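You operate a simulated robot arm through the tools that you are given. There is no shell and no other tool. Be economical: measure what you need, move in short steps, check, and stop when the job is done.

Carry out the task below with a simulated two-armed robot. There is one attempt and no reset: what you move stays moved.

## Task
Pick up the freezer probe with one hand, pass it to the other hand and put it on the plate of the table scale.

Only the result counts: the job must be done as asked and must still hold three seconds after the hand-in. Knocking over, shifting, dropping, spilling or breaking anything else fails it.

## Robot
Two 6-joint arms with two-finger parallel grippers on one trunk, on a base that drives. Base frame: it is fixed to the floor where the robot stands at the start and does not move with it; the origin is under the middle of the robot, x ahead of it, y to its left, z up; the surface under the hand at the start is at about z = 0.814. Units: m, rad, N and s.
The left shoulder is at the start at [0.28, 0.185, 0.98], the right one opposite. With the tool pointing down near the work surface each hand reaches from about 0.56 to 0.94 m from the robot's upright axis, wherever it stands, measured 20 degrees to its own side. Places, roughly: plate of the table scale (12x12 cm) [0.44, 4.4, 0.86]. Payload 1.57 kg a hand.
The TCP of each hand is the grasp point between the finger pads, 0.03 m short of the fingertips. In the tool frame z runs along the fingers and y along their closing line. The gripper opens to 0.08 m. The fingers are 0.017 m wide and 0.012 m thick; the gripper's body (0.04 by 0.082 m) begins 0.08 m behind the TCP.
Orientation is that of the tool frame in the base frame, as a unit quaternion [x, y, z, w]. With the fingers straight down and closing along the base's y, the tool's x points along the base's -x, its y along +y and its z along -z.

## Interface
- The arms move only by the tool arm_command. It takes "left_increments", "right_increments" or both (then of equal length, played together; a hand with none holds still); each is a list of rows, each a list of 7 numbers: the turn, a rotation vector about the tool's x, y, z in rad, then the shift along the tool's x, y, z in m, then the finger opening in m, from 0 to 0.08. In form: [[wx, wy, wz, x, y, z, gripper], ...]. A call has 1 to 20 rows; each row is the pose to reach, as a shift and turn from the pose commanded when the call began, along the tool's axes at that moment. A row lasts 0.2 s, in which the tool goes at most 0.05 m and 0.15 rad; a call with a longer step from one row to the next is refused whole, and so is a gripper value outside its range. Where a pose cannot be reached the arm comes as near as it can. A force on the tool above 40 N (or 10 N above the force at the start of the call, whichever is more), or a blocked arm, ends the call early, and 0.2 s more pass. Each finger travels about 0.153 m/s and halts on what it meets, pressing with about 22 N; the grip force reading is that of the motor and also rises with nothing between the fingers. The clock runs only during rows and for 0.2 s after the last one: add rows that repeat a pose to give the fingers time. The reply holds the time, the measured pose of the TCP, the force on the tool along the base axes, the opening and the grip force, in the units named above and with some noise, with the torque about the TCP (base axes, N m) and any sound that the robot's microphone picked up, and new pictures: "show" is both (left out), scene, wrist or none (wrist: the cameras of the hands that moved).
- Cameras (640 x 400 px; columns grow to the right, rows downward): "scene" is now at [0.2377, -0.0253, 1.4231]; the picture's right is [-0.33, -0.94, 0.00], its down [-0.68, 0.24, -0.70] and it looks along [0.66, -0.23, -0.72] (base axes); focal length 258 px, centre (320, 200). "left" rides on the left gripper at [0.072, 0.007, -0.122] in its tool frame; the picture's right is [-0.09, 1.00, 0.00], its down [-0.84, -0.08, -0.54] and it looks along [-0.54, -0.05, 0.84] (tool axes); focal length 238 px, centre (320, 200). "right" rides on the right gripper at [0.072, -0.007, -0.122] in its tool frame; the picture's right is [0.09, 1.00, 0.00], its down [-0.84, 0.08, -0.54] and it looks along [-0.54, 0.05, 0.84] (tool axes); focal length 238 px, centre (320, 200). There is no depth. A picture from a camera that has moved, and an enlarged one, comes with that camera's place and axes in the base frame and with its lens.
- slide_trunk(by): slides the trunk up (or, below 0, down) by that many m; the arms and the scene camera ride with it, the base frame stays. It gives what a move gives, with no picture.
- drive_base(legs): drives the robot by 1 to 6 legs, each [ahead, turn to the left] in m and rad, along the robot's own axes; the way and the turn of a leg run together, so that a leg with both is an arc; at most 1.5 m and 3.142 rad a leg. The arms and the cameras ride along, it lands a little off, and it stops where it bumps. It gives what a move gives, and a new picture of the scene camera.
- head_to(pan, tilt): turns the head with the scene camera to pan (to the left, within 1.501 rad either way) and tilt (down, from -0.506 to 1.204), counted from straight ahead of the robot. It gives what a move gives, and a new picture of the scene camera.
- zoom(camera, box): a new picture of the part [left, top, right, bottom] of that camera's present view, enlarged. It takes no simulated time.
- close_job(): hands the job in; it is judged then, once.

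Work in short steps. Places have to be worked out from the pictures, the camera data and where the tool is seen: move nearer, look again, correct. Check each grasp and each placing, and mend what went wrong. You have 120 turns and 260 pictures in all, those below and enlarged ones among them. Open the grippers and draw the arms clear of the work before you hand the job in, unless the task says otherwise; then end with one line.

The tools are called after ">>>" as name(argument=value, ...) on one line, values as JSON. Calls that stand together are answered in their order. arm_command: Moves the arms, as the interface text tells. Its arguments: {"type":"object","properties":{"left_increments":{"type":"array","items":{"type":"array","items":{"type":"number"}}},"right_increments":{"type":"array","items":{"type":"array","items":{"type":"number"}}},"show":{"type":"string","enum":["both","scene","wrist","none"]}},"required":[]} The other tools are called the same way: slide_trunk (by) slides the trunk up or down; drive_base (legs) drives the base; head_to (pan, tilt) turns the head that bears the scene camera; zoom (camera, box) takes an enlarged picture of a part of a camera's view; close_job () hands the job in.

At the start:

```text
clock: 0.0
left_eef_pos: [0.6041, 0.0802, 1.1163]
left_tcp_rot: [0.001, 1.0, 0.0, 0.0]
left_contact_force: [0.2, -0.7, -0.1]
left_wrist_torque: [-0.01, 0.06, 0.0]
left_opening: 0.0802
left_grasp_force: 0.1
right_eef_pos: [0.4616, -0.3963, 1.1009]
right_tcp_rot: [0.0, 1.0, 0.0, 0.0]
right_contact_force: [-1.2, 0.0, -0.1]
right_wrist_torque: [0.0, -0.02, -0.01]
right_opening: 0.0799
right_grasp_force: 0.1
trunk travel left (down, up): [-0.675, 0.315]
robot x, y, heading: [0.0004, -0.0028, 0.001]
head pan, tilt: [-0.34, 0.799]
```

scene: 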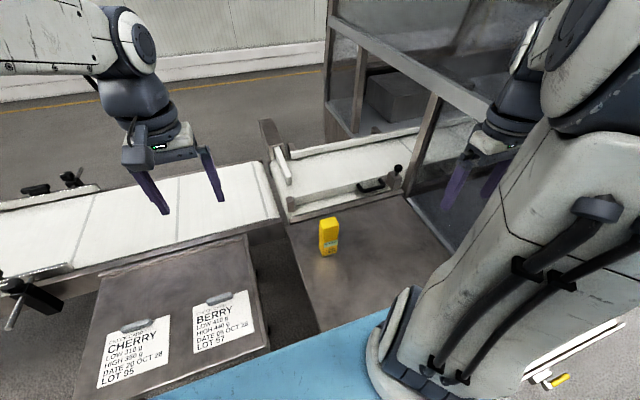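
right: 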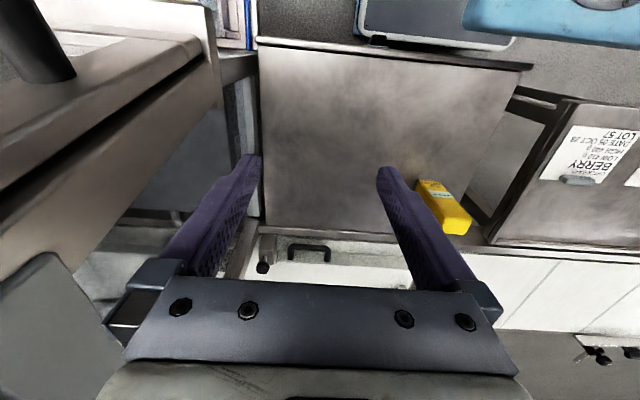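
left: 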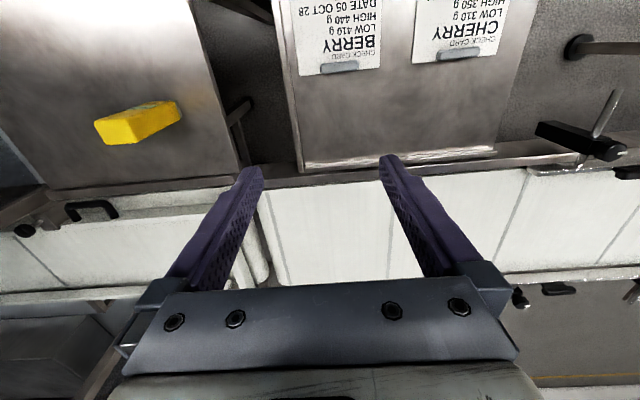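

The yellow box on the table may be the freezer probe, so I enlarge it and the other yellow thing at lower right.

>>> zoom(camera="scene", box=[280, 180, 400, 280])

>>> zoom(camera="scene", box=[500, 310, 640, 400])

>>> head_to(pan=1.4, tilt=0.4)

```text
4.00 times, centred on (340, 230) of scene
camera zoom: at [0.2377, -0.0253, 1.4231], right [-0.33, -0.94, 0.0], down [-0.68, 0.24, -0.7], along [0.66, -0.23, -0.72], focal length 1031 px, centre (240, 80)
```

zoom: 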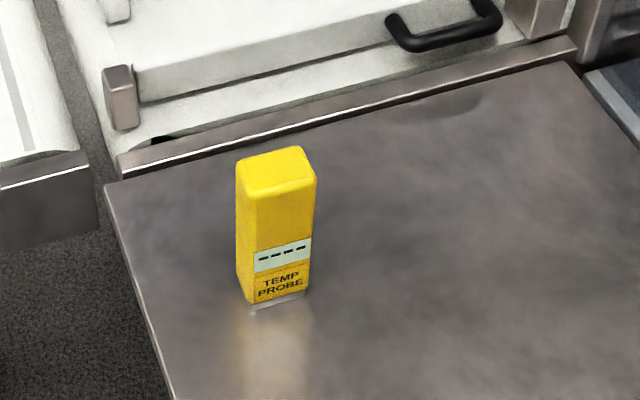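

```text
4.44 times, centred on (570, 355) of scene
camera zoom: at [0.2377, -0.0253, 1.4231], right [-0.33, -0.94, 0.0], down [-0.68, 0.24, -0.7], along [0.66, -0.23, -0.72], focal length 1145 px, centre (-791, -489)
```

zoom: 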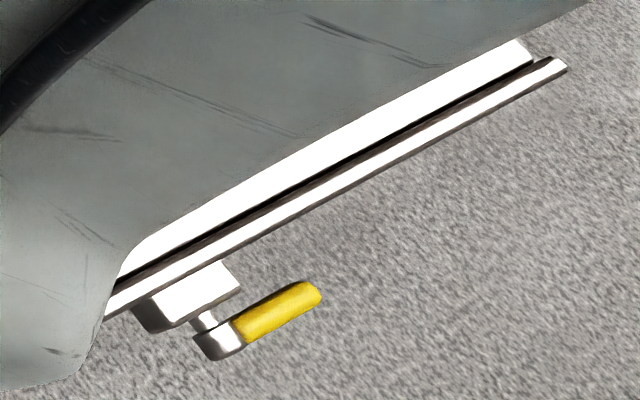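

```text
clock: 1.8
left_eef_pos: [0.604, 0.079, 1.1159]
left_tcp_rot: [0.0, 1.0, 0.0, 0.0]
left_contact_force: [-0.7, 0.7, 0.3]
left_wrist_torque: [-0.03, -0.02, -0.03]
left_opening: 0.0801
left_grasp_force: 0.1
right_eef_pos: [0.4635, -0.3959, 1.1019]
right_tcp_rot: [0.0, 1.0, 0.0, 0.0]
right_contact_force: [0.8, -0.2, -0.3]
right_wrist_torque: [-0.03, -0.01, 0.01]
right_opening: 0.08
right_grasp_force: 0.0
trunk travel left (down, up): [-0.675, 0.315]
robot x, y, heading: [0.0008, -0.0033, 0.002]
head pan, tilt: [1.4, 0.4]
camera scene: at [0.1774, 0.0928, 1.4581], right [0.99, -0.17, 0.0], down [-0.07, -0.38, -0.92], along [0.16, 0.91, -0.39], focal length 258 px, centre (320, 200)
```

scene: 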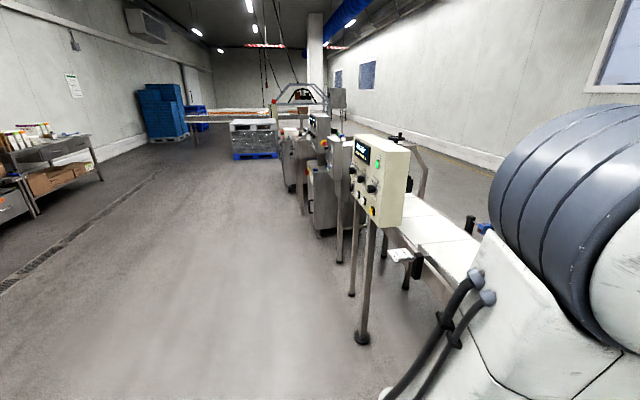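

The yellow "TEMP PROBE" stands at about [0.60, -0.178], roughly 0.115 m tall. I turn the head back, move the right hand nearly above it at its present height, and shift the left hand away a little.

>>> head_to(pan=-0.34, tilt=0.8)

>>> arm_command(right_increments=[[0, 0, 0, -0.02, 0.035, 0, 0.08], [0, 0, 0, -0.04, 0.07, 0, 0.08], [0, 0, 0, -0.06, 0.105, 0, 0.08], [0, 0, 0, -0.08, 0.14, 0, 0.08], [0, 0, 0, -0.09, 0.175, 0, 0.08], [0, 0, 0, -0.1, 0.21, 0, 0.08]], left_increments=[[0, 0, 0, 0, 0.03, 0, 0.08], [0, 0, 0, 0, 0.06, 0, 0.08], [0, 0, 0, 0, 0.09, 0, 0.08], [0, 0, 0, 0, 0.12, 0, 0.08], [0, 0, 0, 0, 0.15, 0, 0.08], [0, 0, 0, 0, 0.15, 0, 0.08]])

```text
clock: 3.5
left_eef_pos: [0.603, 0.0792, 1.1157]
left_tcp_rot: [0.0, 1.0, -0.001, 0.0]
left_contact_force: [0.8, -0.7, -1.0]
left_wrist_torque: [0.0, -0.03, -0.02]
left_opening: 0.0798
left_grasp_force: 0.0
right_eef_pos: [0.4636, -0.3964, 1.1002]
right_tcp_rot: [0.0, 1.0, 0.0, 0.0]
right_contact_force: [-0.4, -0.2, -0.3]
right_wrist_torque: [-0.01, -0.03, -0.02]
right_opening: 0.08
right_grasp_force: 0.0
trunk travel left (down, up): [-0.675, 0.315]
robot x, y, heading: [0.0, 0.0018, 0.0]
head pan, tilt: [-0.34, 0.799]
camera scene: at [0.2377, -0.0253, 1.423], right [-0.33, -0.94, 0.0], down [-0.68, 0.24, -0.7], along [0.66, -0.23, -0.72], focal length 258 px, centre (320, 200)
```

scene: 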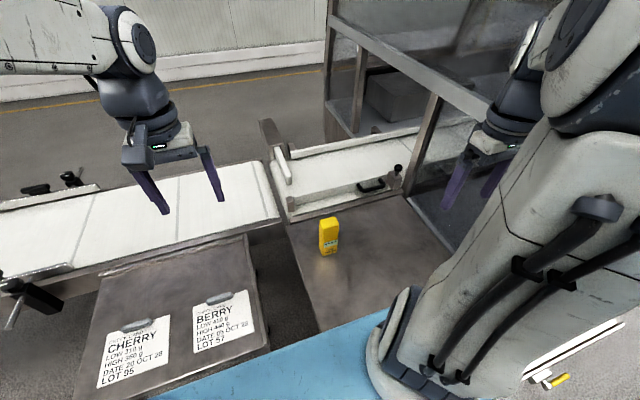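

```text
clock: 4.9
left_eef_pos: [0.6047, 0.2284, 1.1165]
left_tcp_rot: [0.002, 1.0, 0.0, 0.001]
left_contact_force: [-0.4, -0.5, -0.3]
left_wrist_torque: [-0.01, 0.02, 0.0]
left_opening: 0.0802
left_grasp_force: 0.1
right_eef_pos: [0.5626, -0.1835, 1.1012]
right_tcp_rot: [0.001, 1.0, 0.001, 0.0]
right_contact_force: [-0.7, 0.3, -0.4]
right_wrist_torque: [0.05, 0.04, -0.01]
right_opening: 0.0801
right_grasp_force: 0.1
trunk travel left (down, up): [-0.675, 0.315]
robot x, y, heading: [-0.0003, 0.0015, 0.001]
head pan, tilt: [-0.34, 0.799]
camera scene: at [0.2376, -0.0254, 1.423], right [-0.33, -0.94, 0.0], down [-0.68, 0.24, -0.7], along [0.66, -0.23, -0.72], focal length 258 px, centre (320, 200)
camera right: at [0.4923, -0.1913, 1.2218], right [-0.09, 1.0, 0.0], down [0.84, 0.08, 0.54], along [0.54, 0.05, -0.84], focal length 238 px, centre (320, 200)
camera left: at [0.5327, 0.2359, 1.2379], right [0.09, 1.0, 0.0], down [0.84, -0.08, 0.54], along [0.54, -0.05, -0.84], focal length 238 px, centre (320, 200)
```

scene: 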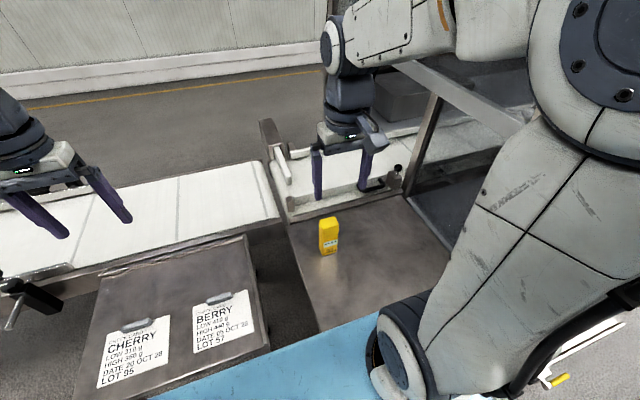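
right: 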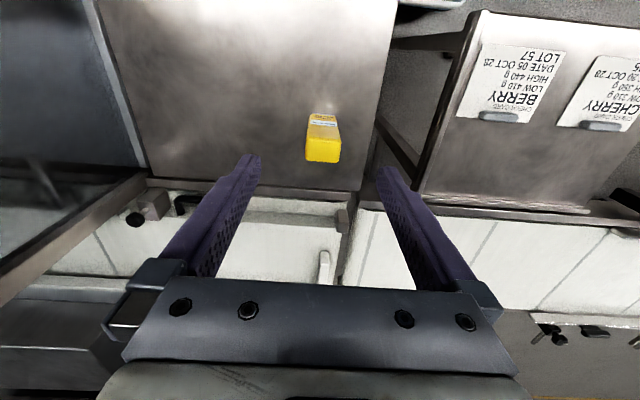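
left: 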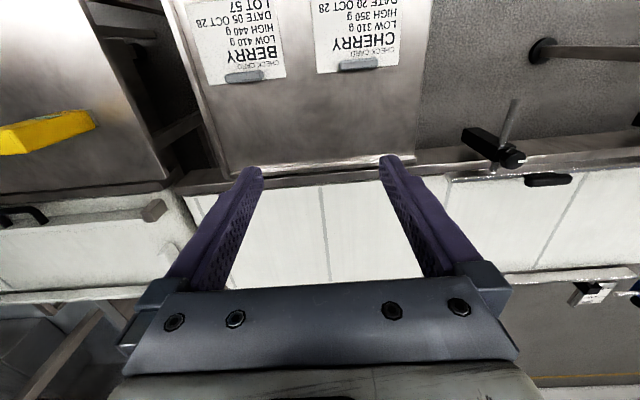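

The right hand is nearly over the probe. I enlarge its view to measure the probe's top and yaw.

>>> zoom(camera="right", box=[272, 90, 368, 180])

```text
4.44 times, centred on (320, 135) of right
camera zoom: at [0.4923, -0.1913, 1.2218], right [-0.09, 1.0, 0.0], down [0.84, 0.08, 0.54], along [0.54, 0.05, -0.84], focal length 1059 px, centre (320, 489)
```

zoom: 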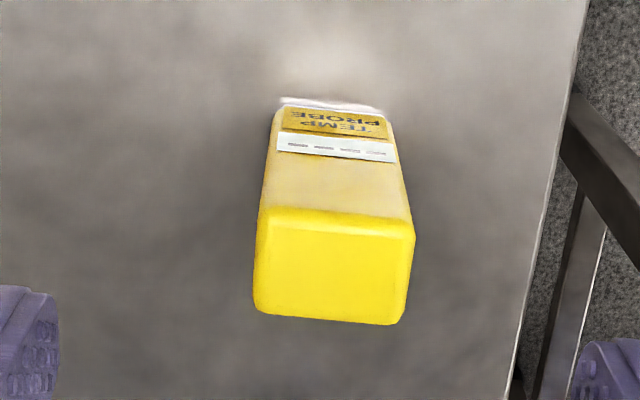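

The probe is square to the base axes, about 0.042 wide in y and 0.031 in x, centred near [0.603, -0.1775], top near z 0.932. I centre the hand and go down to just above it.

>>> arm_command(right_increments=[[0, 0, 0, -0.02, 0.003, 0.03, 0.08], [0, 0, 0, -0.04, 0.006, 0.065, 0.08], [0, 0, 0, -0.04, 0.006, 0.1, 0.08], [0, 0, 0, -0.04, 0.006, 0.13, 0.08], [0, 0, 0, -0.04, 0.006, 0.13, 0.08]])

```text
clock: 6.1
left_eef_pos: [0.6045, 0.2295, 1.1151]
left_tcp_rot: [0.0, 1.0, 0.0, 0.001]
left_contact_force: [-0.3, -0.2, 0.6]
left_wrist_torque: [0.01, -0.03, 0.0]
left_opening: 0.0802
left_grasp_force: 0.1
right_eef_pos: [0.6022, -0.1783, 0.9708]
right_tcp_rot: [0.0, 1.0, 0.0, 0.001]
right_contact_force: [-0.2, 1.2, 1.0]
right_wrist_torque: [-0.03, 0.02, 0.0]
right_opening: 0.0801
right_grasp_force: 0.0
trunk travel left (down, up): [-0.675, 0.315]
robot x, y, heading: [0.0008, 0.0019, -0.0]
head pan, tilt: [-0.34, 0.799]
camera scene: at [0.2377, -0.0253, 1.423], right [-0.33, -0.94, 0.0], down [-0.68, 0.24, -0.7], along [0.66, -0.23, -0.72], focal length 258 px, centre (320, 200)
camera right: at [0.5319, -0.1864, 1.0911], right [-0.09, 1.0, 0.0], down [0.84, 0.08, 0.54], along [0.54, 0.05, -0.84], focal length 238 px, centre (320, 200)
```

scene: 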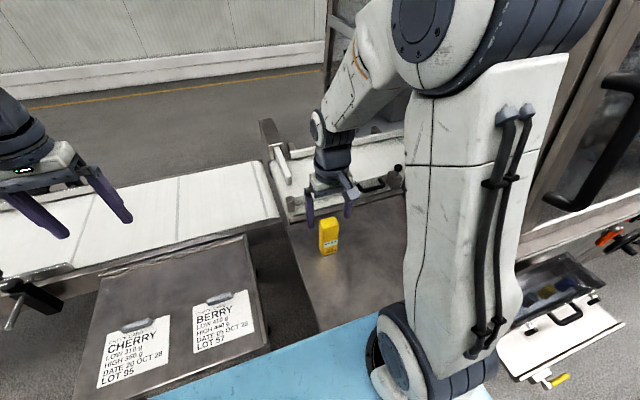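
right: 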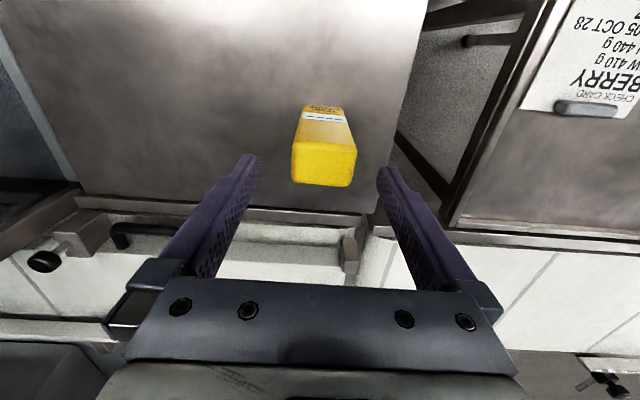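

Aligned, top near z 0.936. I go down to TCP z about 0.919 and close.

>>> arm_command(right_increments=[[0, 0, 0, 0, 0.0005, 0.03, 0.08], [0, 0, 0, 0, 0.0005, 0.052, 0.08], [0, 0, 0, 0, 0.0005, 0.052, 0.06], [0, 0, 0, 0, 0.0005, 0.052, 0.04], [0, 0, 0, 0, 0.0005, 0.052, 0.034], [0, 0, 0, 0, 0.0005, 0.052, 0.034]])

```text
clock: 7.5
left_eef_pos: [0.6042, 0.2288, 1.1154]
left_tcp_rot: [0.0, 1.0, 0.0, 0.0]
left_contact_force: [0.3, -0.3, -0.4]
left_wrist_torque: [0.01, 0.0, -0.01]
left_opening: 0.08
left_grasp_force: 0.1
right_eef_pos: [0.6022, -0.1797, 0.9169]
right_tcp_rot: [-0.001, 1.0, 0.001, 0.0]
right_contact_force: [0.1, 0.1, -0.7]
right_wrist_torque: [0.03, -0.04, 0.04]
right_opening: 0.0438
right_grasp_force: 22.3
trunk travel left (down, up): [-0.675, 0.315]
robot x, y, heading: [0.0017, -0.0016, 0.001]
head pan, tilt: [-0.34, 0.799]
camera scene: at [0.2377, -0.0253, 1.423], right [-0.33, -0.94, 0.0], down [-0.68, 0.24, -0.7], along [0.66, -0.23, -0.72], focal length 258 px, centre (320, 200)
camera right: at [0.5317, -0.1859, 1.0391], right [-0.09, 1.0, 0.0], down [0.84, 0.08, 0.54], along [0.54, 0.05, -0.84], focal length 238 px, centre (320, 200)
```

scene: 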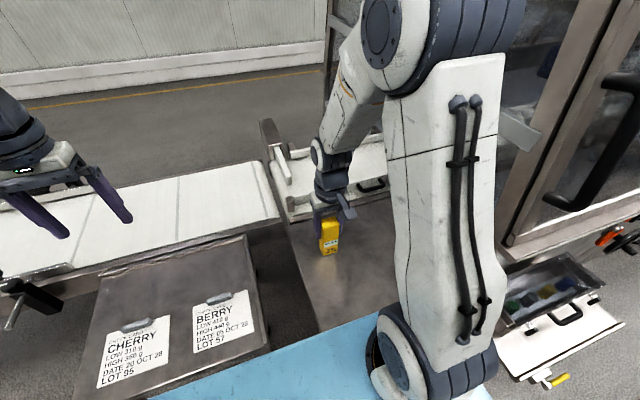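
right: 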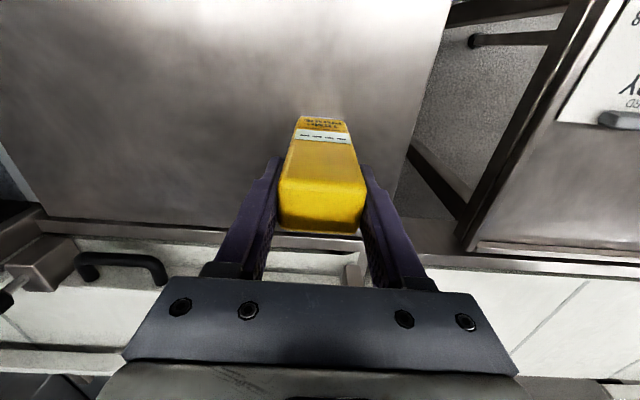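

Gripped (opening 0.044, 22 N). I lift straight up 0.25 m while the left hand yaws by -90° in place.

>>> arm_command(right_increments=[[0, 0, 0, 0, 0, -0.01, 0.034], [0, 0, 0, 0, 0, -0.03, 0.034], [0, 0, 0, 0, 0, -0.055, 0.034], [0, 0, 0, 0, 0, -0.08, 0.034], [0, 0, 0, 0, 0, -0.105, 0.034], [0, 0, 0, 0, 0, -0.13, 0.034], [0, 0, 0, 0, 0, -0.155, 0.034], [0, 0, 0, 0, 0, -0.18, 0.034], [0, 0, 0, 0, 0, -0.205, 0.034], [0, 0, 0, 0, 0, -0.23, 0.034], [0, 0, 0, 0, 0, -0.25, 0.034], [0, 0, 0, 0, 0, -0.25, 0.034]], left_increments=[[0, 0, -0.14, 0, 0, 0, 0.08], [0, 0, -0.28, 0, 0, 0, 0.08], [0, 0, -0.42, 0, 0, 0, 0.08], [0, 0, -0.56, 0, 0, 0, 0.08], [0, 0, -0.7, 0, 0, 0, 0.08], [0, 0, -0.84, 0, 0, 0, 0.08], [0, 0, -0.98, 0, 0, 0, 0.08], [0, 0, -1.12, 0, 0, 0, 0.08], [0, 0, -1.26, 0, 0, 0, 0.08], [0, 0, -1.4, 0, 0, 0, 0.08], [0, 0, -1.5, 0, 0, 0, 0.08], [0, 0, -1.5708, 0, 0, 0, 0.08]])

```text
clock: 10.1
left_eef_pos: [0.6047, 0.2293, 1.1172]
left_tcp_rot: [0.707, -0.707, 0.001, 0.001]
left_contact_force: [-0.2, 0.5, 0.3]
left_wrist_torque: [-0.02, -0.03, 0.03]
left_opening: 0.0797
left_grasp_force: 0.0
right_eef_pos: [0.6013, -0.1801, 1.1684]
right_tcp_rot: [-0.001, 1.0, -0.001, 0.0]
right_contact_force: [0.0, 0.5, -0.9]
right_wrist_torque: [-0.01, -0.04, 0.01]
right_opening: 0.0437
right_grasp_force: 22.0
trunk travel left (down, up): [-0.675, 0.315]
robot x, y, heading: [0.0033, -0.0013, -0.001]
head pan, tilt: [-0.34, 0.799]
camera scene: at [0.2376, -0.0253, 1.423], right [-0.33, -0.94, 0.0], down [-0.68, 0.24, -0.7], along [0.66, -0.23, -0.72], focal length 258 px, centre (320, 200)
camera right: at [0.5317, -0.1864, 1.29], right [-0.09, 1.0, 0.0], down [0.84, 0.08, 0.54], along [0.54, 0.05, -0.84], focal length 238 px, centre (320, 200)
camera left: at [0.5977, 0.1565, 1.2386], right [-1.0, 0.09, 0.0], down [0.08, 0.84, 0.54], along [0.05, 0.54, -0.84], focal length 238 px, centre (320, 200)
```

scene: 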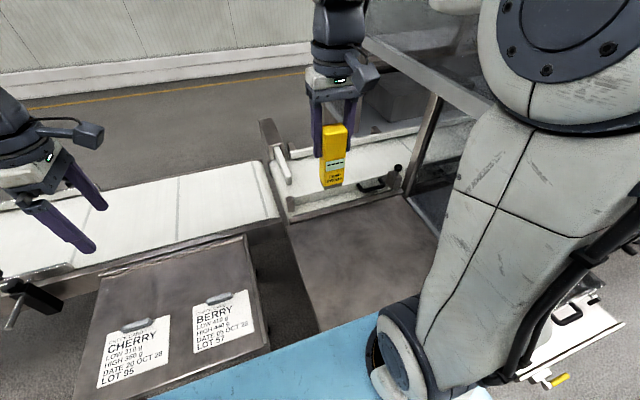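
right: 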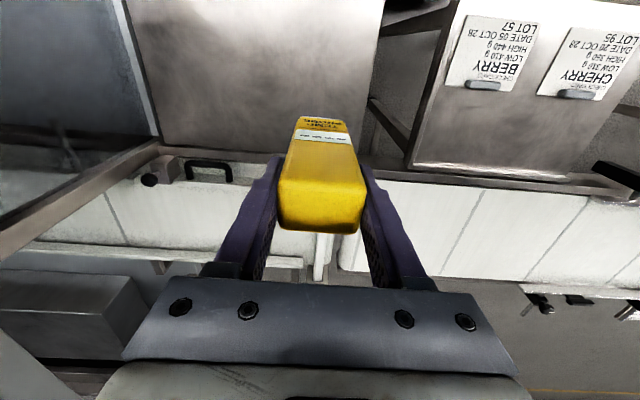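
left: 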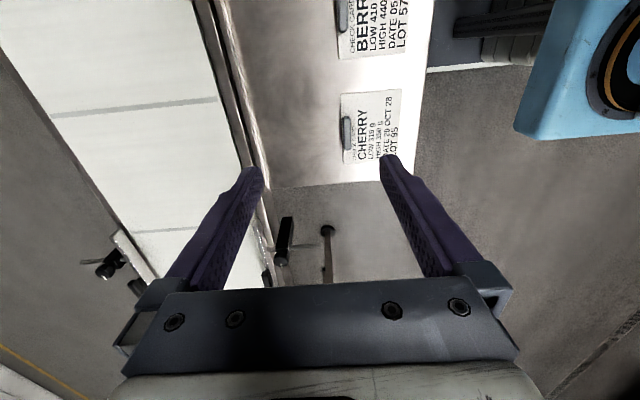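

The probe hangs firmly. Now I pitch the left hand 90° about its tool y so that it points to -y, towards the probe.

>>> arm_command(left_increments=[[0, 0.14, 0, 0, 0, 0, 0.08], [0, 0.28, 0, 0, 0, 0, 0.08], [0, 0.42, 0, 0, 0, 0, 0.08], [0, 0.56, 0, 0, 0, 0, 0.08], [0, 0.7, 0, 0, 0, 0, 0.08], [0, 0.84, 0, 0, 0, 0, 0.08], [0, 0.98, 0, 0, 0, 0, 0.08], [0, 1.12, 0, 0, 0, 0, 0.08], [0, 1.26, 0, 0, 0, 0, 0.08], [0, 1.4, 0, 0, 0, 0, 0.08], [0, 1.5, 0, 0, 0, 0, 0.08], [0, 1.5708, 0, 0, 0, 0, 0.08], [0, 1.5708, 0, 0, 0, 0, 0.08]])

```text
clock: 12.9
left_eef_pos: [0.6044, 0.2294, 1.1156]
left_tcp_rot: [0.499, -0.501, 0.5, 0.501]
left_contact_force: [0.6, -0.7, 0.4]
left_wrist_torque: [0.03, 0.03, -0.03]
left_opening: 0.08
left_grasp_force: 0.1
right_eef_pos: [0.6022, -0.1788, 1.1687]
right_tcp_rot: [0.0, 1.0, 0.0, -0.001]
right_contact_force: [-0.8, 0.0, -2.4]
right_wrist_torque: [0.0, -0.01, -0.03]
right_opening: 0.0436
right_grasp_force: 22.5
trunk travel left (down, up): [-0.675, 0.315]
robot x, y, heading: [-0.0012, -0.0015, -0.002]
head pan, tilt: [-0.34, 0.799]
camera scene: at [0.2378, -0.0253, 1.423], right [-0.33, -0.94, 0.0], down [-0.68, 0.24, -0.7], along [0.66, -0.23, -0.72], focal length 258 px, centre (320, 200)
camera left: at [0.598, 0.3508, 1.1883], right [-1.0, 0.0, -0.09], down [0.08, 0.54, -0.84], along [0.05, -0.84, -0.54], focal length 238 px, centre (320, 200)
```

scene: 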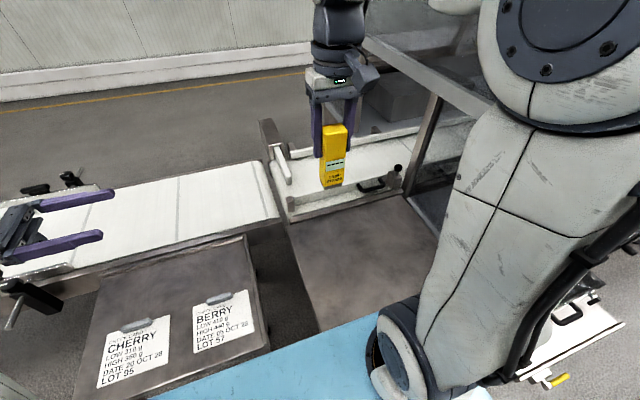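
left: 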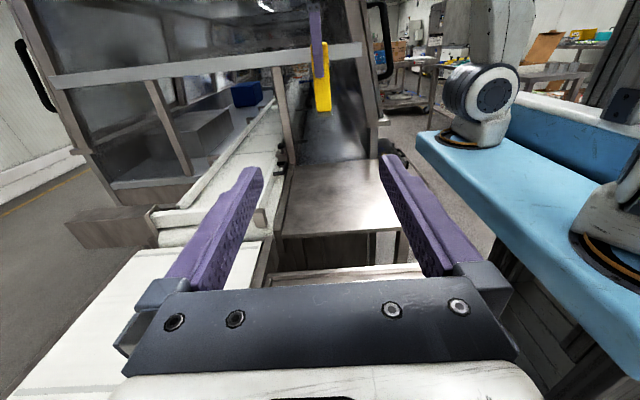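

Left hand is level. I bring the right hand 0.12 m to the left and the left hand to about 9 cm short of it, at probe mid-height, then inspect.

>>> arm_command(right_increments=[[0, 0, 0, 0, 0.024, 0, 0.034], [0, 0, 0, 0, 0.048, 0, 0.034], [0, 0, 0, 0, 0.072, 0, 0.034], [0, 0, 0, 0, 0.096, 0, 0.034], [0, 0, 0, 0, 0.12, 0, 0.034], [0, 0, 0, 0, 0.12, 0, 0.034]], left_increments=[[0, 0, 0, 0.01, 0.002, 0.035, 0.08], [0, 0, 0, 0.01, 0.002, 0.07, 0.08], [0, 0, 0, 0.01, 0.002, 0.105, 0.08], [0, 0, 0, 0.01, 0.002, 0.14, 0.08], [0, 0, 0, 0.01, 0.002, 0.17, 0.08], [0, 0, 0, 0.01, 0.002, 0.2, 0.08]])

```text
clock: 14.3
left_eef_pos: [0.6032, 0.0289, 1.1262]
left_tcp_rot: [-0.5, 0.501, -0.499, -0.501]
left_contact_force: [-0.1, 0.4, 0.2]
left_wrist_torque: [0.02, 0.0, -0.03]
left_opening: 0.0799
left_grasp_force: 0.1
right_eef_pos: [0.6017, -0.0587, 1.1686]
right_tcp_rot: [0.0, 1.0, 0.0, 0.0]
right_contact_force: [-0.5, -0.3, -1.6]
right_wrist_torque: [0.02, -0.01, 0.01]
right_opening: 0.0436
right_grasp_force: 21.5
trunk travel left (down, up): [-0.675, 0.315]
robot x, y, heading: [-0.0011, -0.0026, -0.004]
head pan, tilt: [-0.34, 0.799]
camera scene: at [0.2377, -0.0251, 1.423], right [-0.33, -0.94, 0.0], down [-0.68, 0.24, -0.7], along [0.66, -0.23, -0.72], focal length 258 px, centre (320, 200)
camera right: at [0.5317, -0.0652, 1.2896], right [-0.09, 1.0, 0.0], down [0.84, 0.08, 0.54], along [0.54, 0.05, -0.84], focal length 238 px, centre (320, 200)
camera left: at [0.5962, 0.1514, 1.1983], right [-1.0, 0.0, -0.09], down [0.08, 0.54, -0.84], along [0.05, -0.84, -0.54], focal length 238 px, centre (320, 200)
```

scene: 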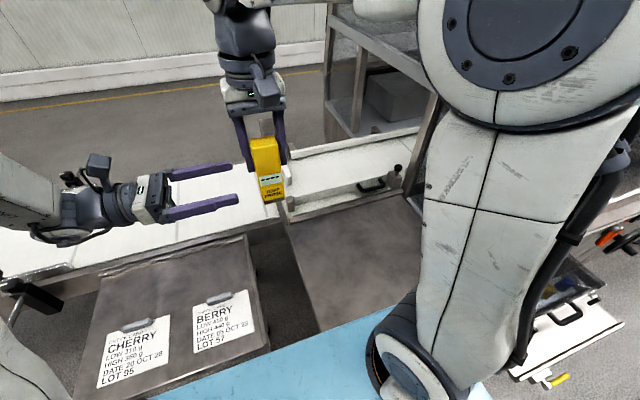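
right: 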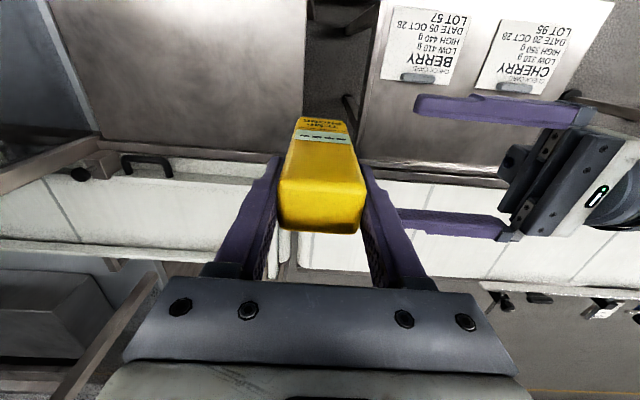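
left: 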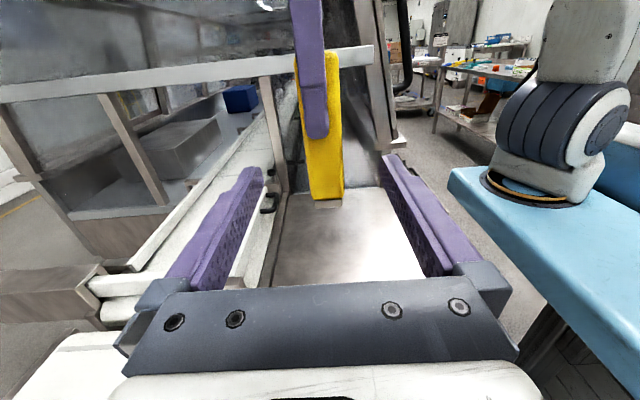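

Everything lines up: the probe lies between the left finger planes. I advance 0.076 m so the left pads cover the probe's middle, then close the left fingers.

>>> arm_command(left_increments=[[0, 0, 0, 0, 0.001, 0.03, 0.08], [0, 0, 0, 0, 0.001, 0.06, 0.08], [0, 0, 0, 0, 0.001, 0.076, 0.08], [0, 0, 0, 0, 0.001, 0.076, 0.06], [0, 0, 0, 0, 0.001, 0.076, 0.04], [0, 0, 0, 0, 0.001, 0.076, 0.022], [0, 0, 0, 0, 0.001, 0.076, 0.022], [0, 0, 0, 0, 0.001, 0.076, 0.022]])

```text
clock: 16.1
left_eef_pos: [0.5993, -0.0467, 1.1258]
left_tcp_rot: [0.499, -0.5, 0.501, 0.501]
left_contact_force: [-11.8, 0.3, 2.1]
left_wrist_torque: [-0.01, -0.04, -0.05]
left_opening: 0.0316
left_grasp_force: 22.8
right_eef_pos: [0.6032, -0.0588, 1.1675]
right_tcp_rot: [0.0, 1.0, -0.001, 0.001]
right_contact_force: [11.4, 0.5, -4.0]
right_wrist_torque: [-0.01, -0.45, -0.07]
right_opening: 0.0435
right_grasp_force: 22.0
trunk travel left (down, up): [-0.675, 0.315]
robot x, y, heading: [-0.0016, 0.0019, 0.001]
head pan, tilt: [-0.34, 0.799]
camera scene: at [0.2377, -0.0253, 1.423], right [-0.33, -0.94, 0.0], down [-0.68, 0.24, -0.7], along [0.66, -0.23, -0.72], focal length 258 px, centre (320, 200)
camera left: at [0.5943, 0.0749, 1.198], right [-1.0, 0.0, -0.09], down [0.08, 0.54, -0.84], along [0.05, -0.84, -0.54], focal length 238 px, centre (320, 200)
```

scene: 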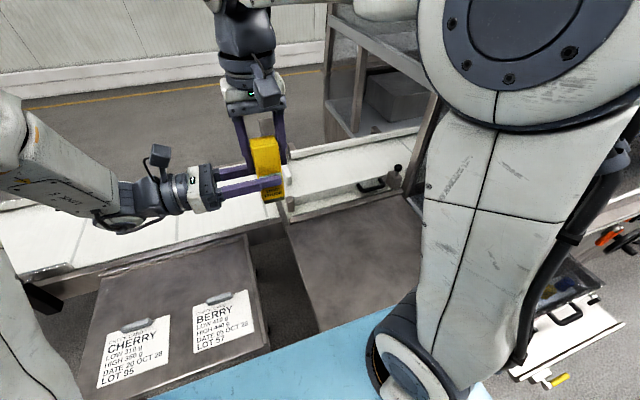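
left: 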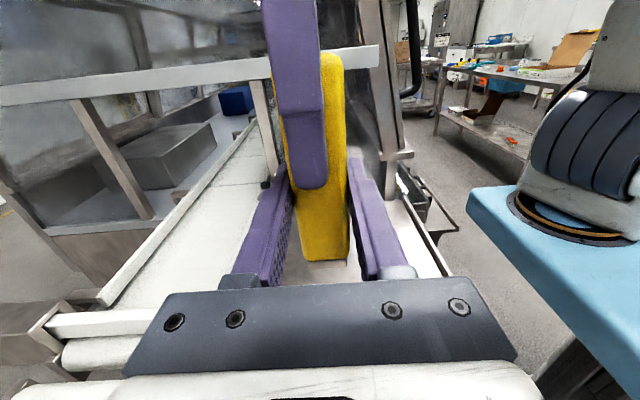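

Left holds the probe (0.0316, 23 N). I open the right hand and draw it straight up.

>>> arm_command(right_increments=[[0, 0, 0, 0, 0, 0, 0.055], [0, 0, 0, 0, 0, 0, 0.08], [0, 0, 0, 0, 0, 0, 0.08], [0, 0, 0, 0, 0, -0.03, 0.08], [0, 0, 0, 0, 0, -0.07, 0.08], [0, 0, 0, 0, 0, -0.1, 0.08]])

```text
clock: 17.5
left_eef_pos: [0.6015, -0.0466, 1.1252]
left_tcp_rot: [0.5, -0.5, 0.5, 0.5]
left_contact_force: [-0.3, 0.2, 1.0]
left_wrist_torque: [0.02, 0.01, 0.02]
left_opening: 0.0318
left_grasp_force: 21.7
right_eef_pos: [0.6017, -0.0604, 1.2695]
right_tcp_rot: [0.0, 1.0, 0.0, 0.0]
right_contact_force: [0.2, 0.4, -0.3]
right_wrist_torque: [0.0, 0.0, -0.02]
right_opening: 0.0799
right_grasp_force: 0.0
trunk travel left (down, up): [-0.675, 0.315]
robot x, y, heading: [-0.0008, 0.0001, -0.004]
head pan, tilt: [-0.34, 0.799]
camera scene: at [0.2377, -0.0253, 1.4229], right [-0.33, -0.94, 0.0], down [-0.68, 0.24, -0.7], along [0.66, -0.23, -0.72], focal length 258 px, centre (320, 200)
camera right: at [0.5313, -0.066, 1.3897], right [-0.09, 1.0, 0.0], down [0.84, 0.08, 0.54], along [0.54, 0.05, -0.84], focal length 238 px, centre (320, 200)
```

scene: 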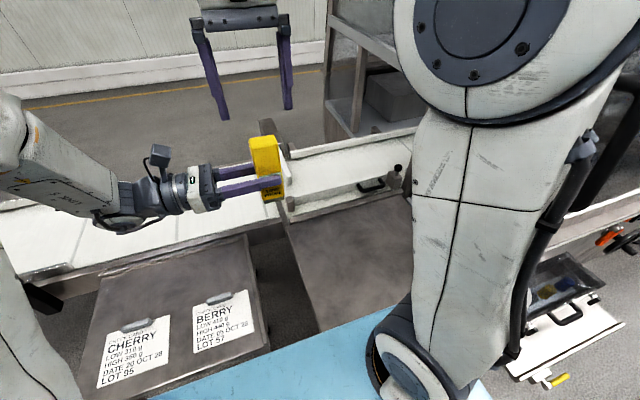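
right: 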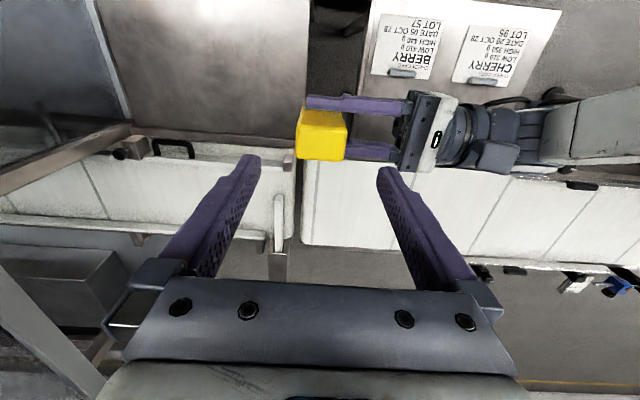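

The handover is complete. I pitch the left hand back to pointing down (probe lying level) and draw both arms in for driving.

>>> arm_command(left_increments=[[0, -0.13, 0, 0.003, 0.004, -0.021, 0.022], [0, -0.26, 0, 0.006, 0.008, -0.042, 0.022], [0, -0.39, 0, 0.009, 0.012, -0.063, 0.022], [0, -0.52, 0, 0.012, 0.016, -0.084, 0.022], [0, -0.65, 0, 0.015, 0.02, -0.105, 0.022], [0, -0.78, 0, 0.018, 0.024, -0.126, 0.022], [0, -0.91, 0, 0.021, 0.028, -0.147, 0.022], [0, -1.04, 0, 0.024, 0.032, -0.168, 0.022], [0, -1.17, 0, 0.027, 0.036, -0.189, 0.022], [0, -1.3, 0, 0.03, 0.04, -0.21, 0.022], [0, -1.43, 0, 0.033, 0.044, -0.231, 0.022], [0, -1.5708, 0, 0.036, 0.048, -0.25, 0.022]], right_increments=[[0, 0, 0, 0.01, -0.024, 0, 0.08], [0, 0, 0, 0.02, -0.048, 0, 0.08], [0, 0, 0, 0.03, -0.072, 0, 0.08], [0, 0, 0, 0.04, -0.096, 0, 0.08], [0, 0, 0, 0.05, -0.12, 0, 0.08], [0, 0, 0, 0.06, -0.144, 0, 0.08], [0, 0, 0, 0.07, -0.168, 0, 0.08], [0, 0, 0, 0.08, -0.192, 0, 0.08], [0, 0, 0, 0.09, -0.216, 0, 0.08], [0, 0, 0, 0.1, -0.24, 0, 0.08], [0, 0, 0, 0.11, -0.264, 0, 0.08], [0, 0, 0, 0.12, -0.285, 0, 0.08]])

>>> head_to(pan=0.6, tilt=0.6)

```text
clock: 20.1
left_eef_pos: [0.5531, 0.2031, 1.1623]
left_tcp_rot: [0.707, -0.707, 0.0, -0.001]
left_contact_force: [-0.5, -0.1, -1.5]
left_wrist_torque: [0.03, 0.02, -0.01]
left_opening: 0.0318
left_grasp_force: 21.8
right_eef_pos: [0.4819, -0.3445, 1.2682]
right_tcp_rot: [0.0, 1.0, 0.0, 0.0]
right_contact_force: [0.0, 0.1, 0.3]
right_wrist_torque: [-0.01, 0.0, 0.0]
right_opening: 0.0802
right_grasp_force: 0.1
trunk travel left (down, up): [-0.675, 0.315]
robot x, y, heading: [-0.0007, -0.0044, -0.0]
head pan, tilt: [-0.34, 0.799]
camera scene: at [0.2377, -0.0252, 1.423], right [-0.33, -0.94, 0.0], down [-0.68, 0.24, -0.7], along [0.66, -0.23, -0.72], focal length 258 px, centre (320, 200)
camera right: at [0.4114, -0.3511, 1.3898], right [-0.09, 1.0, 0.0], down [0.84, 0.08, 0.54], along [0.54, 0.05, -0.84], focal length 238 px, centre (320, 200)
camera left: at [0.5468, 0.1312, 1.2846], right [-1.0, 0.09, 0.0], down [0.08, 0.84, 0.54], along [0.05, 0.54, -0.84], focal length 238 px, centre (320, 200)
```

scene: 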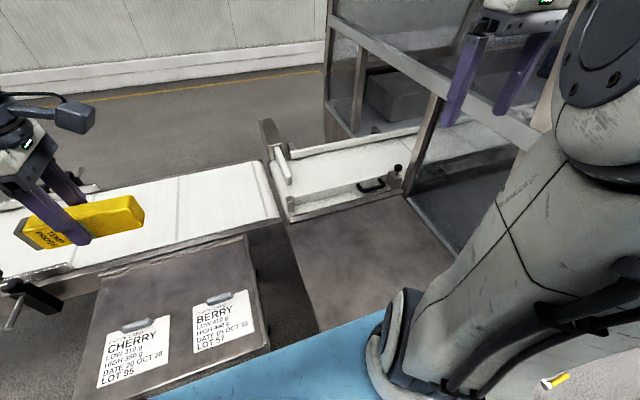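
right: 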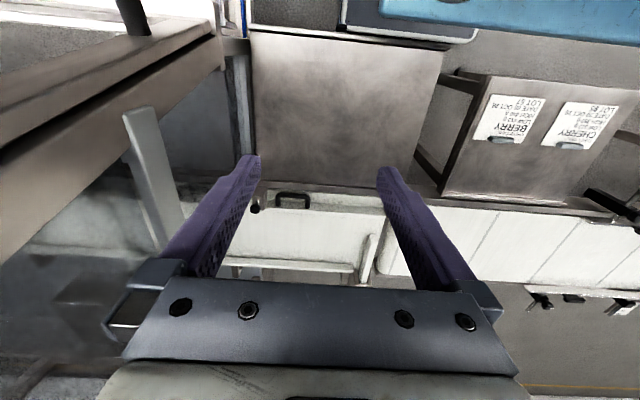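
left: 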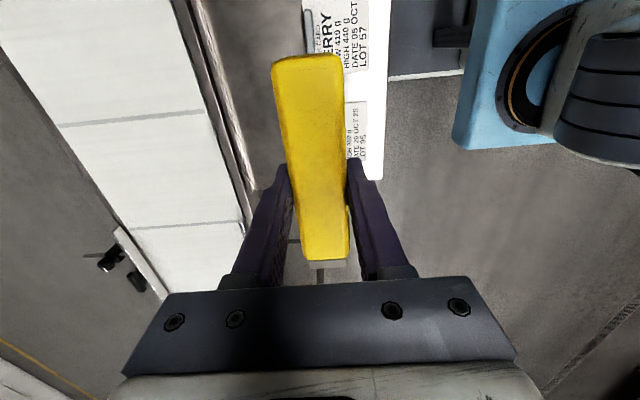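

```text
clock: 21.4
left_eef_pos: [0.5522, 0.2034, 1.1624]
left_tcp_rot: [0.707, -0.707, 0.0, 0.001]
left_contact_force: [0.1, 0.0, -2.0]
left_wrist_torque: [0.0, -0.01, 0.01]
left_opening: 0.0316
left_grasp_force: 21.8
right_eef_pos: [0.4827, -0.3442, 1.2681]
right_tcp_rot: [0.001, 1.0, 0.001, 0.0]
right_contact_force: [-0.2, 0.2, -0.4]
right_wrist_torque: [0.02, 0.01, 0.01]
right_opening: 0.08
right_grasp_force: 0.1
trunk travel left (down, up): [-0.675, 0.315]
robot x, y, heading: [-0.0013, -0.0016, 0.0]
head pan, tilt: [0.6, 0.6]
camera scene: at [0.2346, 0.0515, 1.4398], right [0.56, -0.83, 0.0], down [-0.47, -0.32, -0.82], along [0.68, 0.47, -0.57], focal length 258 px, centre (320, 200)
```

scene: 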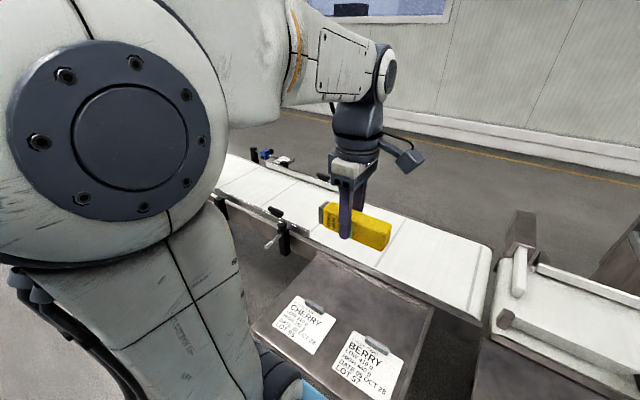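

The probe is held level and firmly, about 0.2 kg. I look ahead, then turn left past +y, move away from the machines onto the clear floor, and straighten to heading +y.

>>> head_to(pan=-0.3, tilt=0.35)

>>> drive_base(legs=[[0, 1.2], [0, 0.97], [0.45, 0], [0, -0.6]])

```text
clock: 22.6
left_eef_pos: [0.5536, 0.2033, 1.1618]
left_tcp_rot: [-0.707, 0.707, -0.001, 0.0]
left_contact_force: [-0.5, 0.0, -1.3]
left_wrist_torque: [0.03, -0.03, -0.01]
left_opening: 0.0318
left_grasp_force: 21.9
right_eef_pos: [0.4819, -0.3443, 1.269]
right_tcp_rot: [0.001, 1.0, 0.001, 0.0]
right_contact_force: [-0.6, 0.0, -0.6]
right_wrist_torque: [-0.01, 0.0, -0.01]
right_opening: 0.08
right_grasp_force: 0.0
trunk travel left (down, up): [-0.675, 0.315]
robot x, y, heading: [0.0018, -0.004, -0.003]
head pan, tilt: [-0.3, 0.351]
camera scene: at [0.2506, -0.0259, 1.4626], right [-0.29, -0.96, 0.0], down [-0.33, 0.1, -0.94], along [0.9, -0.28, -0.34], focal length 258 px, centre (320, 200)
```

scene: 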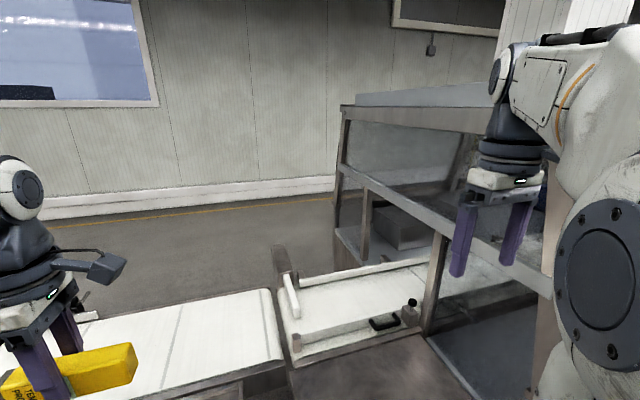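

```text
clock: 24.4
left_eef_pos: [0.4051, 0.4041, 1.1621]
left_tcp_rot: [0.838, -0.545, 0.0, 0.0]
left_contact_force: [-0.4, -0.2, -2.0]
left_wrist_torque: [0.01, -0.02, 0.01]
left_opening: 0.0319
left_grasp_force: 21.7
right_eef_pos: [0.5647, -0.1232, 1.2677]
right_tcp_rot: [-0.207, 0.978, 0.0, 0.001]
right_contact_force: [-0.4, -0.4, -0.1]
right_wrist_torque: [0.01, 0.0, 0.02]
right_opening: 0.0802
right_grasp_force: 0.0
trunk travel left (down, up): [-0.675, 0.315]
robot x, y, heading: [-0.0171, -0.0049, 0.384]
head pan, tilt: [-0.3, 0.351]
stopped in leg 1: the robot was blocked; the commanded pose is now the measured one
camera scene: at [0.2258, 0.0623, 1.4626], right [0.08, -1.0, 0.0], down [-0.34, -0.03, -0.94], along [0.94, 0.08, -0.34], focal length 258 px, centre (320, 200)
```

scene: 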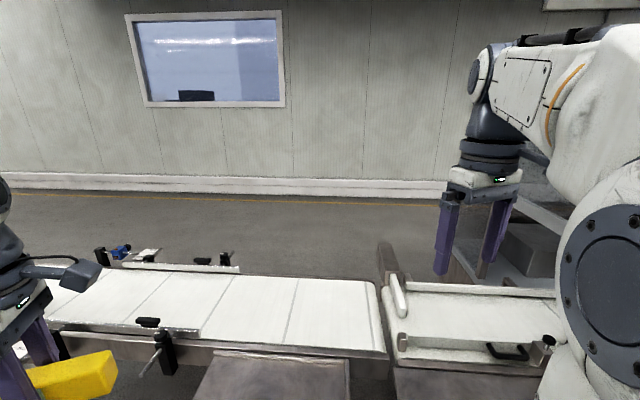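

The base was blocked at heading 0.38, so I look down to see what it touched.

>>> head_to(pan=-0.4, tilt=1.2)

>>> head_to(pan=0.9, tilt=1.2)

>>> head_to(pan=-1.5, tilt=0.7)

>>> head_to(pan=1.5, tilt=0.7)

```text
clock: 25.6
left_eef_pos: [0.4049, 0.4054, 1.1623]
left_tcp_rot: [0.838, -0.545, 0.0, 0.0]
left_contact_force: [-0.1, 0.2, -1.1]
left_wrist_torque: [0.02, 0.02, 0.0]
left_opening: 0.0315
left_grasp_force: 21.9
right_eef_pos: [0.5647, -0.1243, 1.2676]
right_tcp_rot: [-0.207, 0.978, -0.001, 0.001]
right_contact_force: [0.9, -0.2, 0.0]
right_wrist_torque: [-0.02, -0.02, -0.01]
right_opening: 0.0802
right_grasp_force: 0.0
trunk travel left (down, up): [-0.675, 0.315]
robot x, y, heading: [-0.0191, -0.0064, 0.38]
head pan, tilt: [-0.4, 1.201]
camera scene: at [0.1892, 0.0534, 1.3953], right [-0.02, -1.0, 0.0], down [-0.93, 0.01, -0.36], along [0.36, -0.01, -0.93], focal length 258 px, centre (320, 200)
```

scene: 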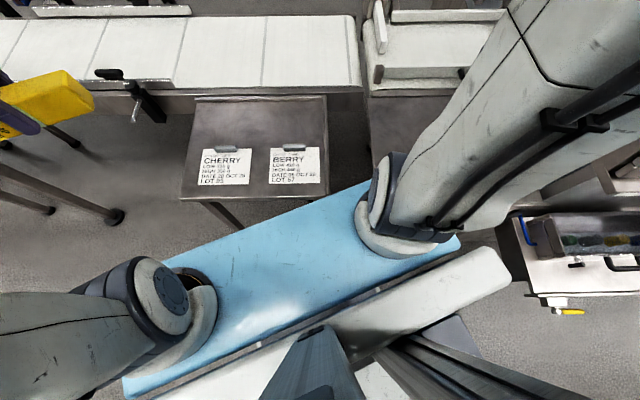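

```text
clock: 27.1
left_eef_pos: [0.4051, 0.4043, 1.1625]
left_tcp_rot: [0.838, -0.545, 0.0, 0.0]
left_contact_force: [-0.7, 0.4, -1.8]
left_wrist_torque: [-0.02, -0.01, 0.01]
left_opening: 0.0317
left_grasp_force: 22.1
right_eef_pos: [0.5638, -0.1242, 1.2687]
right_tcp_rot: [-0.207, 0.978, 0.001, 0.0]
right_contact_force: [0.8, -0.6, -0.8]
right_wrist_torque: [0.0, 0.03, -0.01]
right_opening: 0.08
right_grasp_force: 0.1
trunk travel left (down, up): [-0.675, 0.315]
robot x, y, heading: [-0.0142, -0.0046, 0.381]
head pan, tilt: [0.901, 1.201]
camera scene: at [0.149, 0.108, 1.3953], right [0.96, -0.28, 0.0], down [-0.26, -0.89, -0.36], along [0.1, 0.35, -0.93], focal length 258 px, centre (320, 200)
```

scene: 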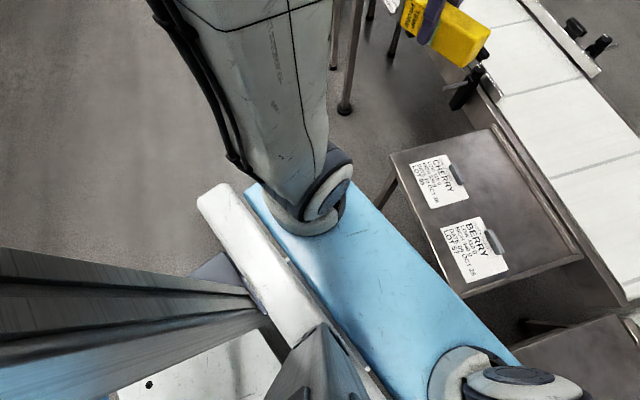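

```text
clock: 29.2
left_eef_pos: [0.4046, 0.4042, 1.1621]
left_tcp_rot: [0.838, -0.545, 0.0, 0.0]
left_contact_force: [0.8, -0.4, -1.4]
left_wrist_torque: [0.03, 0.03, 0.03]
left_opening: 0.0318
left_grasp_force: 21.8
right_eef_pos: [0.5646, -0.1241, 1.2687]
right_tcp_rot: [-0.207, 0.978, 0.0, 0.0]
right_contact_force: [0.2, 1.0, 0.4]
right_wrist_torque: [-0.04, -0.01, 0.02]
right_opening: 0.0803
right_grasp_force: 0.0
trunk travel left (down, up): [-0.675, 0.315]
robot x, y, heading: [-0.017, -0.0107, 0.385]
head pan, tilt: [-1.499, 0.7]
camera scene: at [0.1706, -0.0219, 1.4312], right [-0.9, -0.44, 0.0], down [-0.28, 0.58, -0.76], along [0.34, -0.69, -0.64], focal length 258 px, centre (320, 200)
```

scene: 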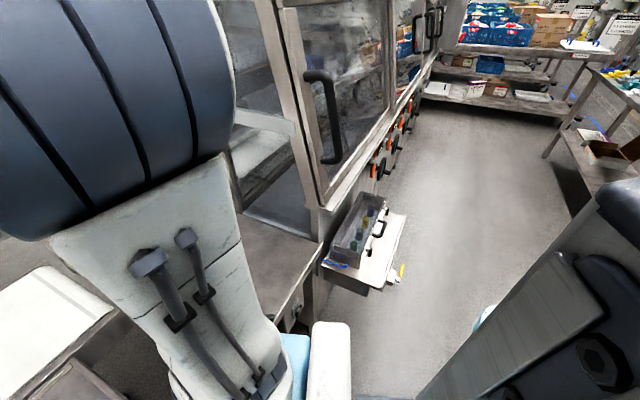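

```text
clock: 31.9
left_eef_pos: [0.4047, 0.4055, 1.1614]
left_tcp_rot: [0.838, -0.545, 0.0, 0.0]
left_contact_force: [0.1, -0.5, -1.4]
left_wrist_torque: [0.05, -0.02, 0.0]
left_opening: 0.0316
left_grasp_force: 22.0
right_eef_pos: [0.5644, -0.1245, 1.269]
right_tcp_rot: [-0.207, 0.978, 0.0, 0.001]
right_contact_force: [-0.5, -0.5, 0.1]
right_wrist_torque: [0.02, 0.01, 0.0]
right_opening: 0.0799
right_grasp_force: 0.0
trunk travel left (down, up): [-0.675, 0.315]
robot x, y, heading: [-0.0203, -0.0071, 0.384]
head pan, tilt: [1.499, 0.7]
camera scene: at [0.1071, 0.1352, 1.4312], right [0.95, 0.31, 0.0], down [0.2, -0.61, -0.76], along [-0.23, 0.73, -0.64], focal length 258 px, centre (320, 200)
```

scene: 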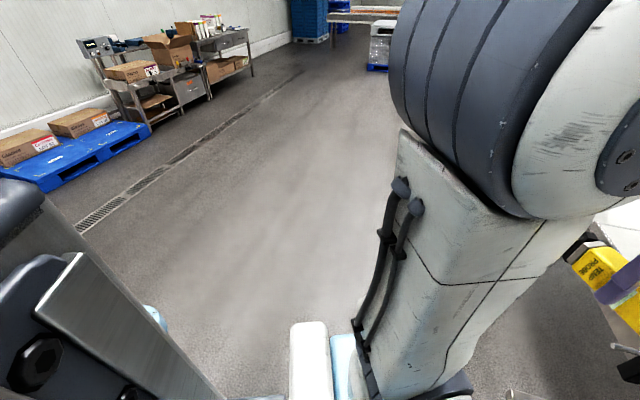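

The base's front right corner reached the probe table's edge; cards and conveyor look undisturbed. I back straight away 0.35 m into clear floor.

>>> drive_base(legs=[[-0.35, 0]])

>>> head_to(pan=-0.6, tilt=0.9)

```text
clock: 34.1
left_eef_pos: [0.0783, 0.2705, 1.1622]
left_tcp_rot: [0.837, -0.547, 0.0, 0.0]
left_contact_force: [-0.6, 0.1, -1.7]
left_wrist_torque: [-0.02, 0.03, 0.02]
left_opening: 0.0316
left_grasp_force: 21.8
right_eef_pos: [0.2351, -0.2592, 1.2682]
right_tcp_rot: [-0.205, 0.979, 0.001, 0.001]
right_contact_force: [0.0, -0.2, 0.2]
right_wrist_torque: [-0.02, 0.0, 0.0]
right_opening: 0.0801
right_grasp_force: 0.0
trunk travel left (down, up): [-0.675, 0.315]
robot x, y, heading: [-0.3436, -0.1405, 0.381]
head pan, tilt: [1.499, 0.7]
camera scene: at [-0.2208, 0.0027, 1.4312], right [0.95, 0.3, 0.0], down [0.2, -0.61, -0.76], along [-0.23, 0.73, -0.64], focal length 258 px, centre (320, 200)
```

scene: 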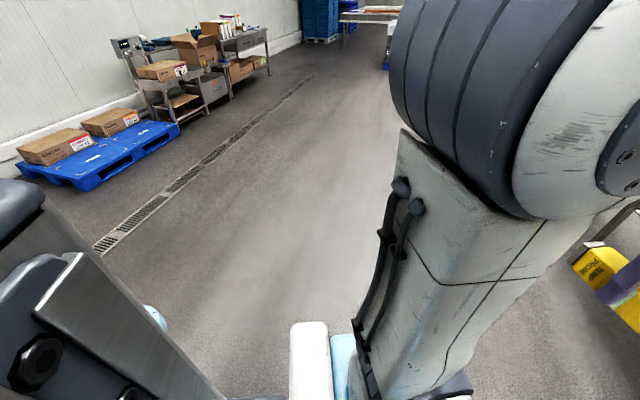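

```text
clock: 36.1
left_eef_pos: [0.0785, 0.2717, 1.1619]
left_tcp_rot: [0.838, -0.546, -0.001, -0.001]
left_contact_force: [0.4, 1.0, -1.8]
left_wrist_torque: [0.0, -0.01, 0.03]
left_opening: 0.0317
left_grasp_force: 21.9
right_eef_pos: [0.2339, -0.2594, 1.2683]
right_tcp_rot: [-0.205, 0.979, 0.0, 0.0]
right_contact_force: [-0.4, -0.9, 0.8]
right_wrist_torque: [-0.04, -0.02, 0.02]
right_opening: 0.0798
right_grasp_force: 0.1
trunk travel left (down, up): [-0.675, 0.315]
robot x, y, heading: [-0.3484, -0.1412, 0.382]
head pan, tilt: [-0.6, 0.901]
camera scene: at [-0.1216, -0.0948, 1.4151], right [-0.22, -0.98, 0.0], down [-0.76, 0.17, -0.62], along [0.61, -0.14, -0.78], focal length 258 px, centre (320, 200)
```

scene: 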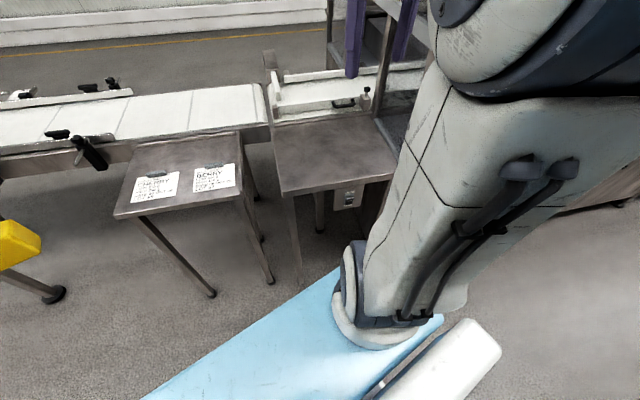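

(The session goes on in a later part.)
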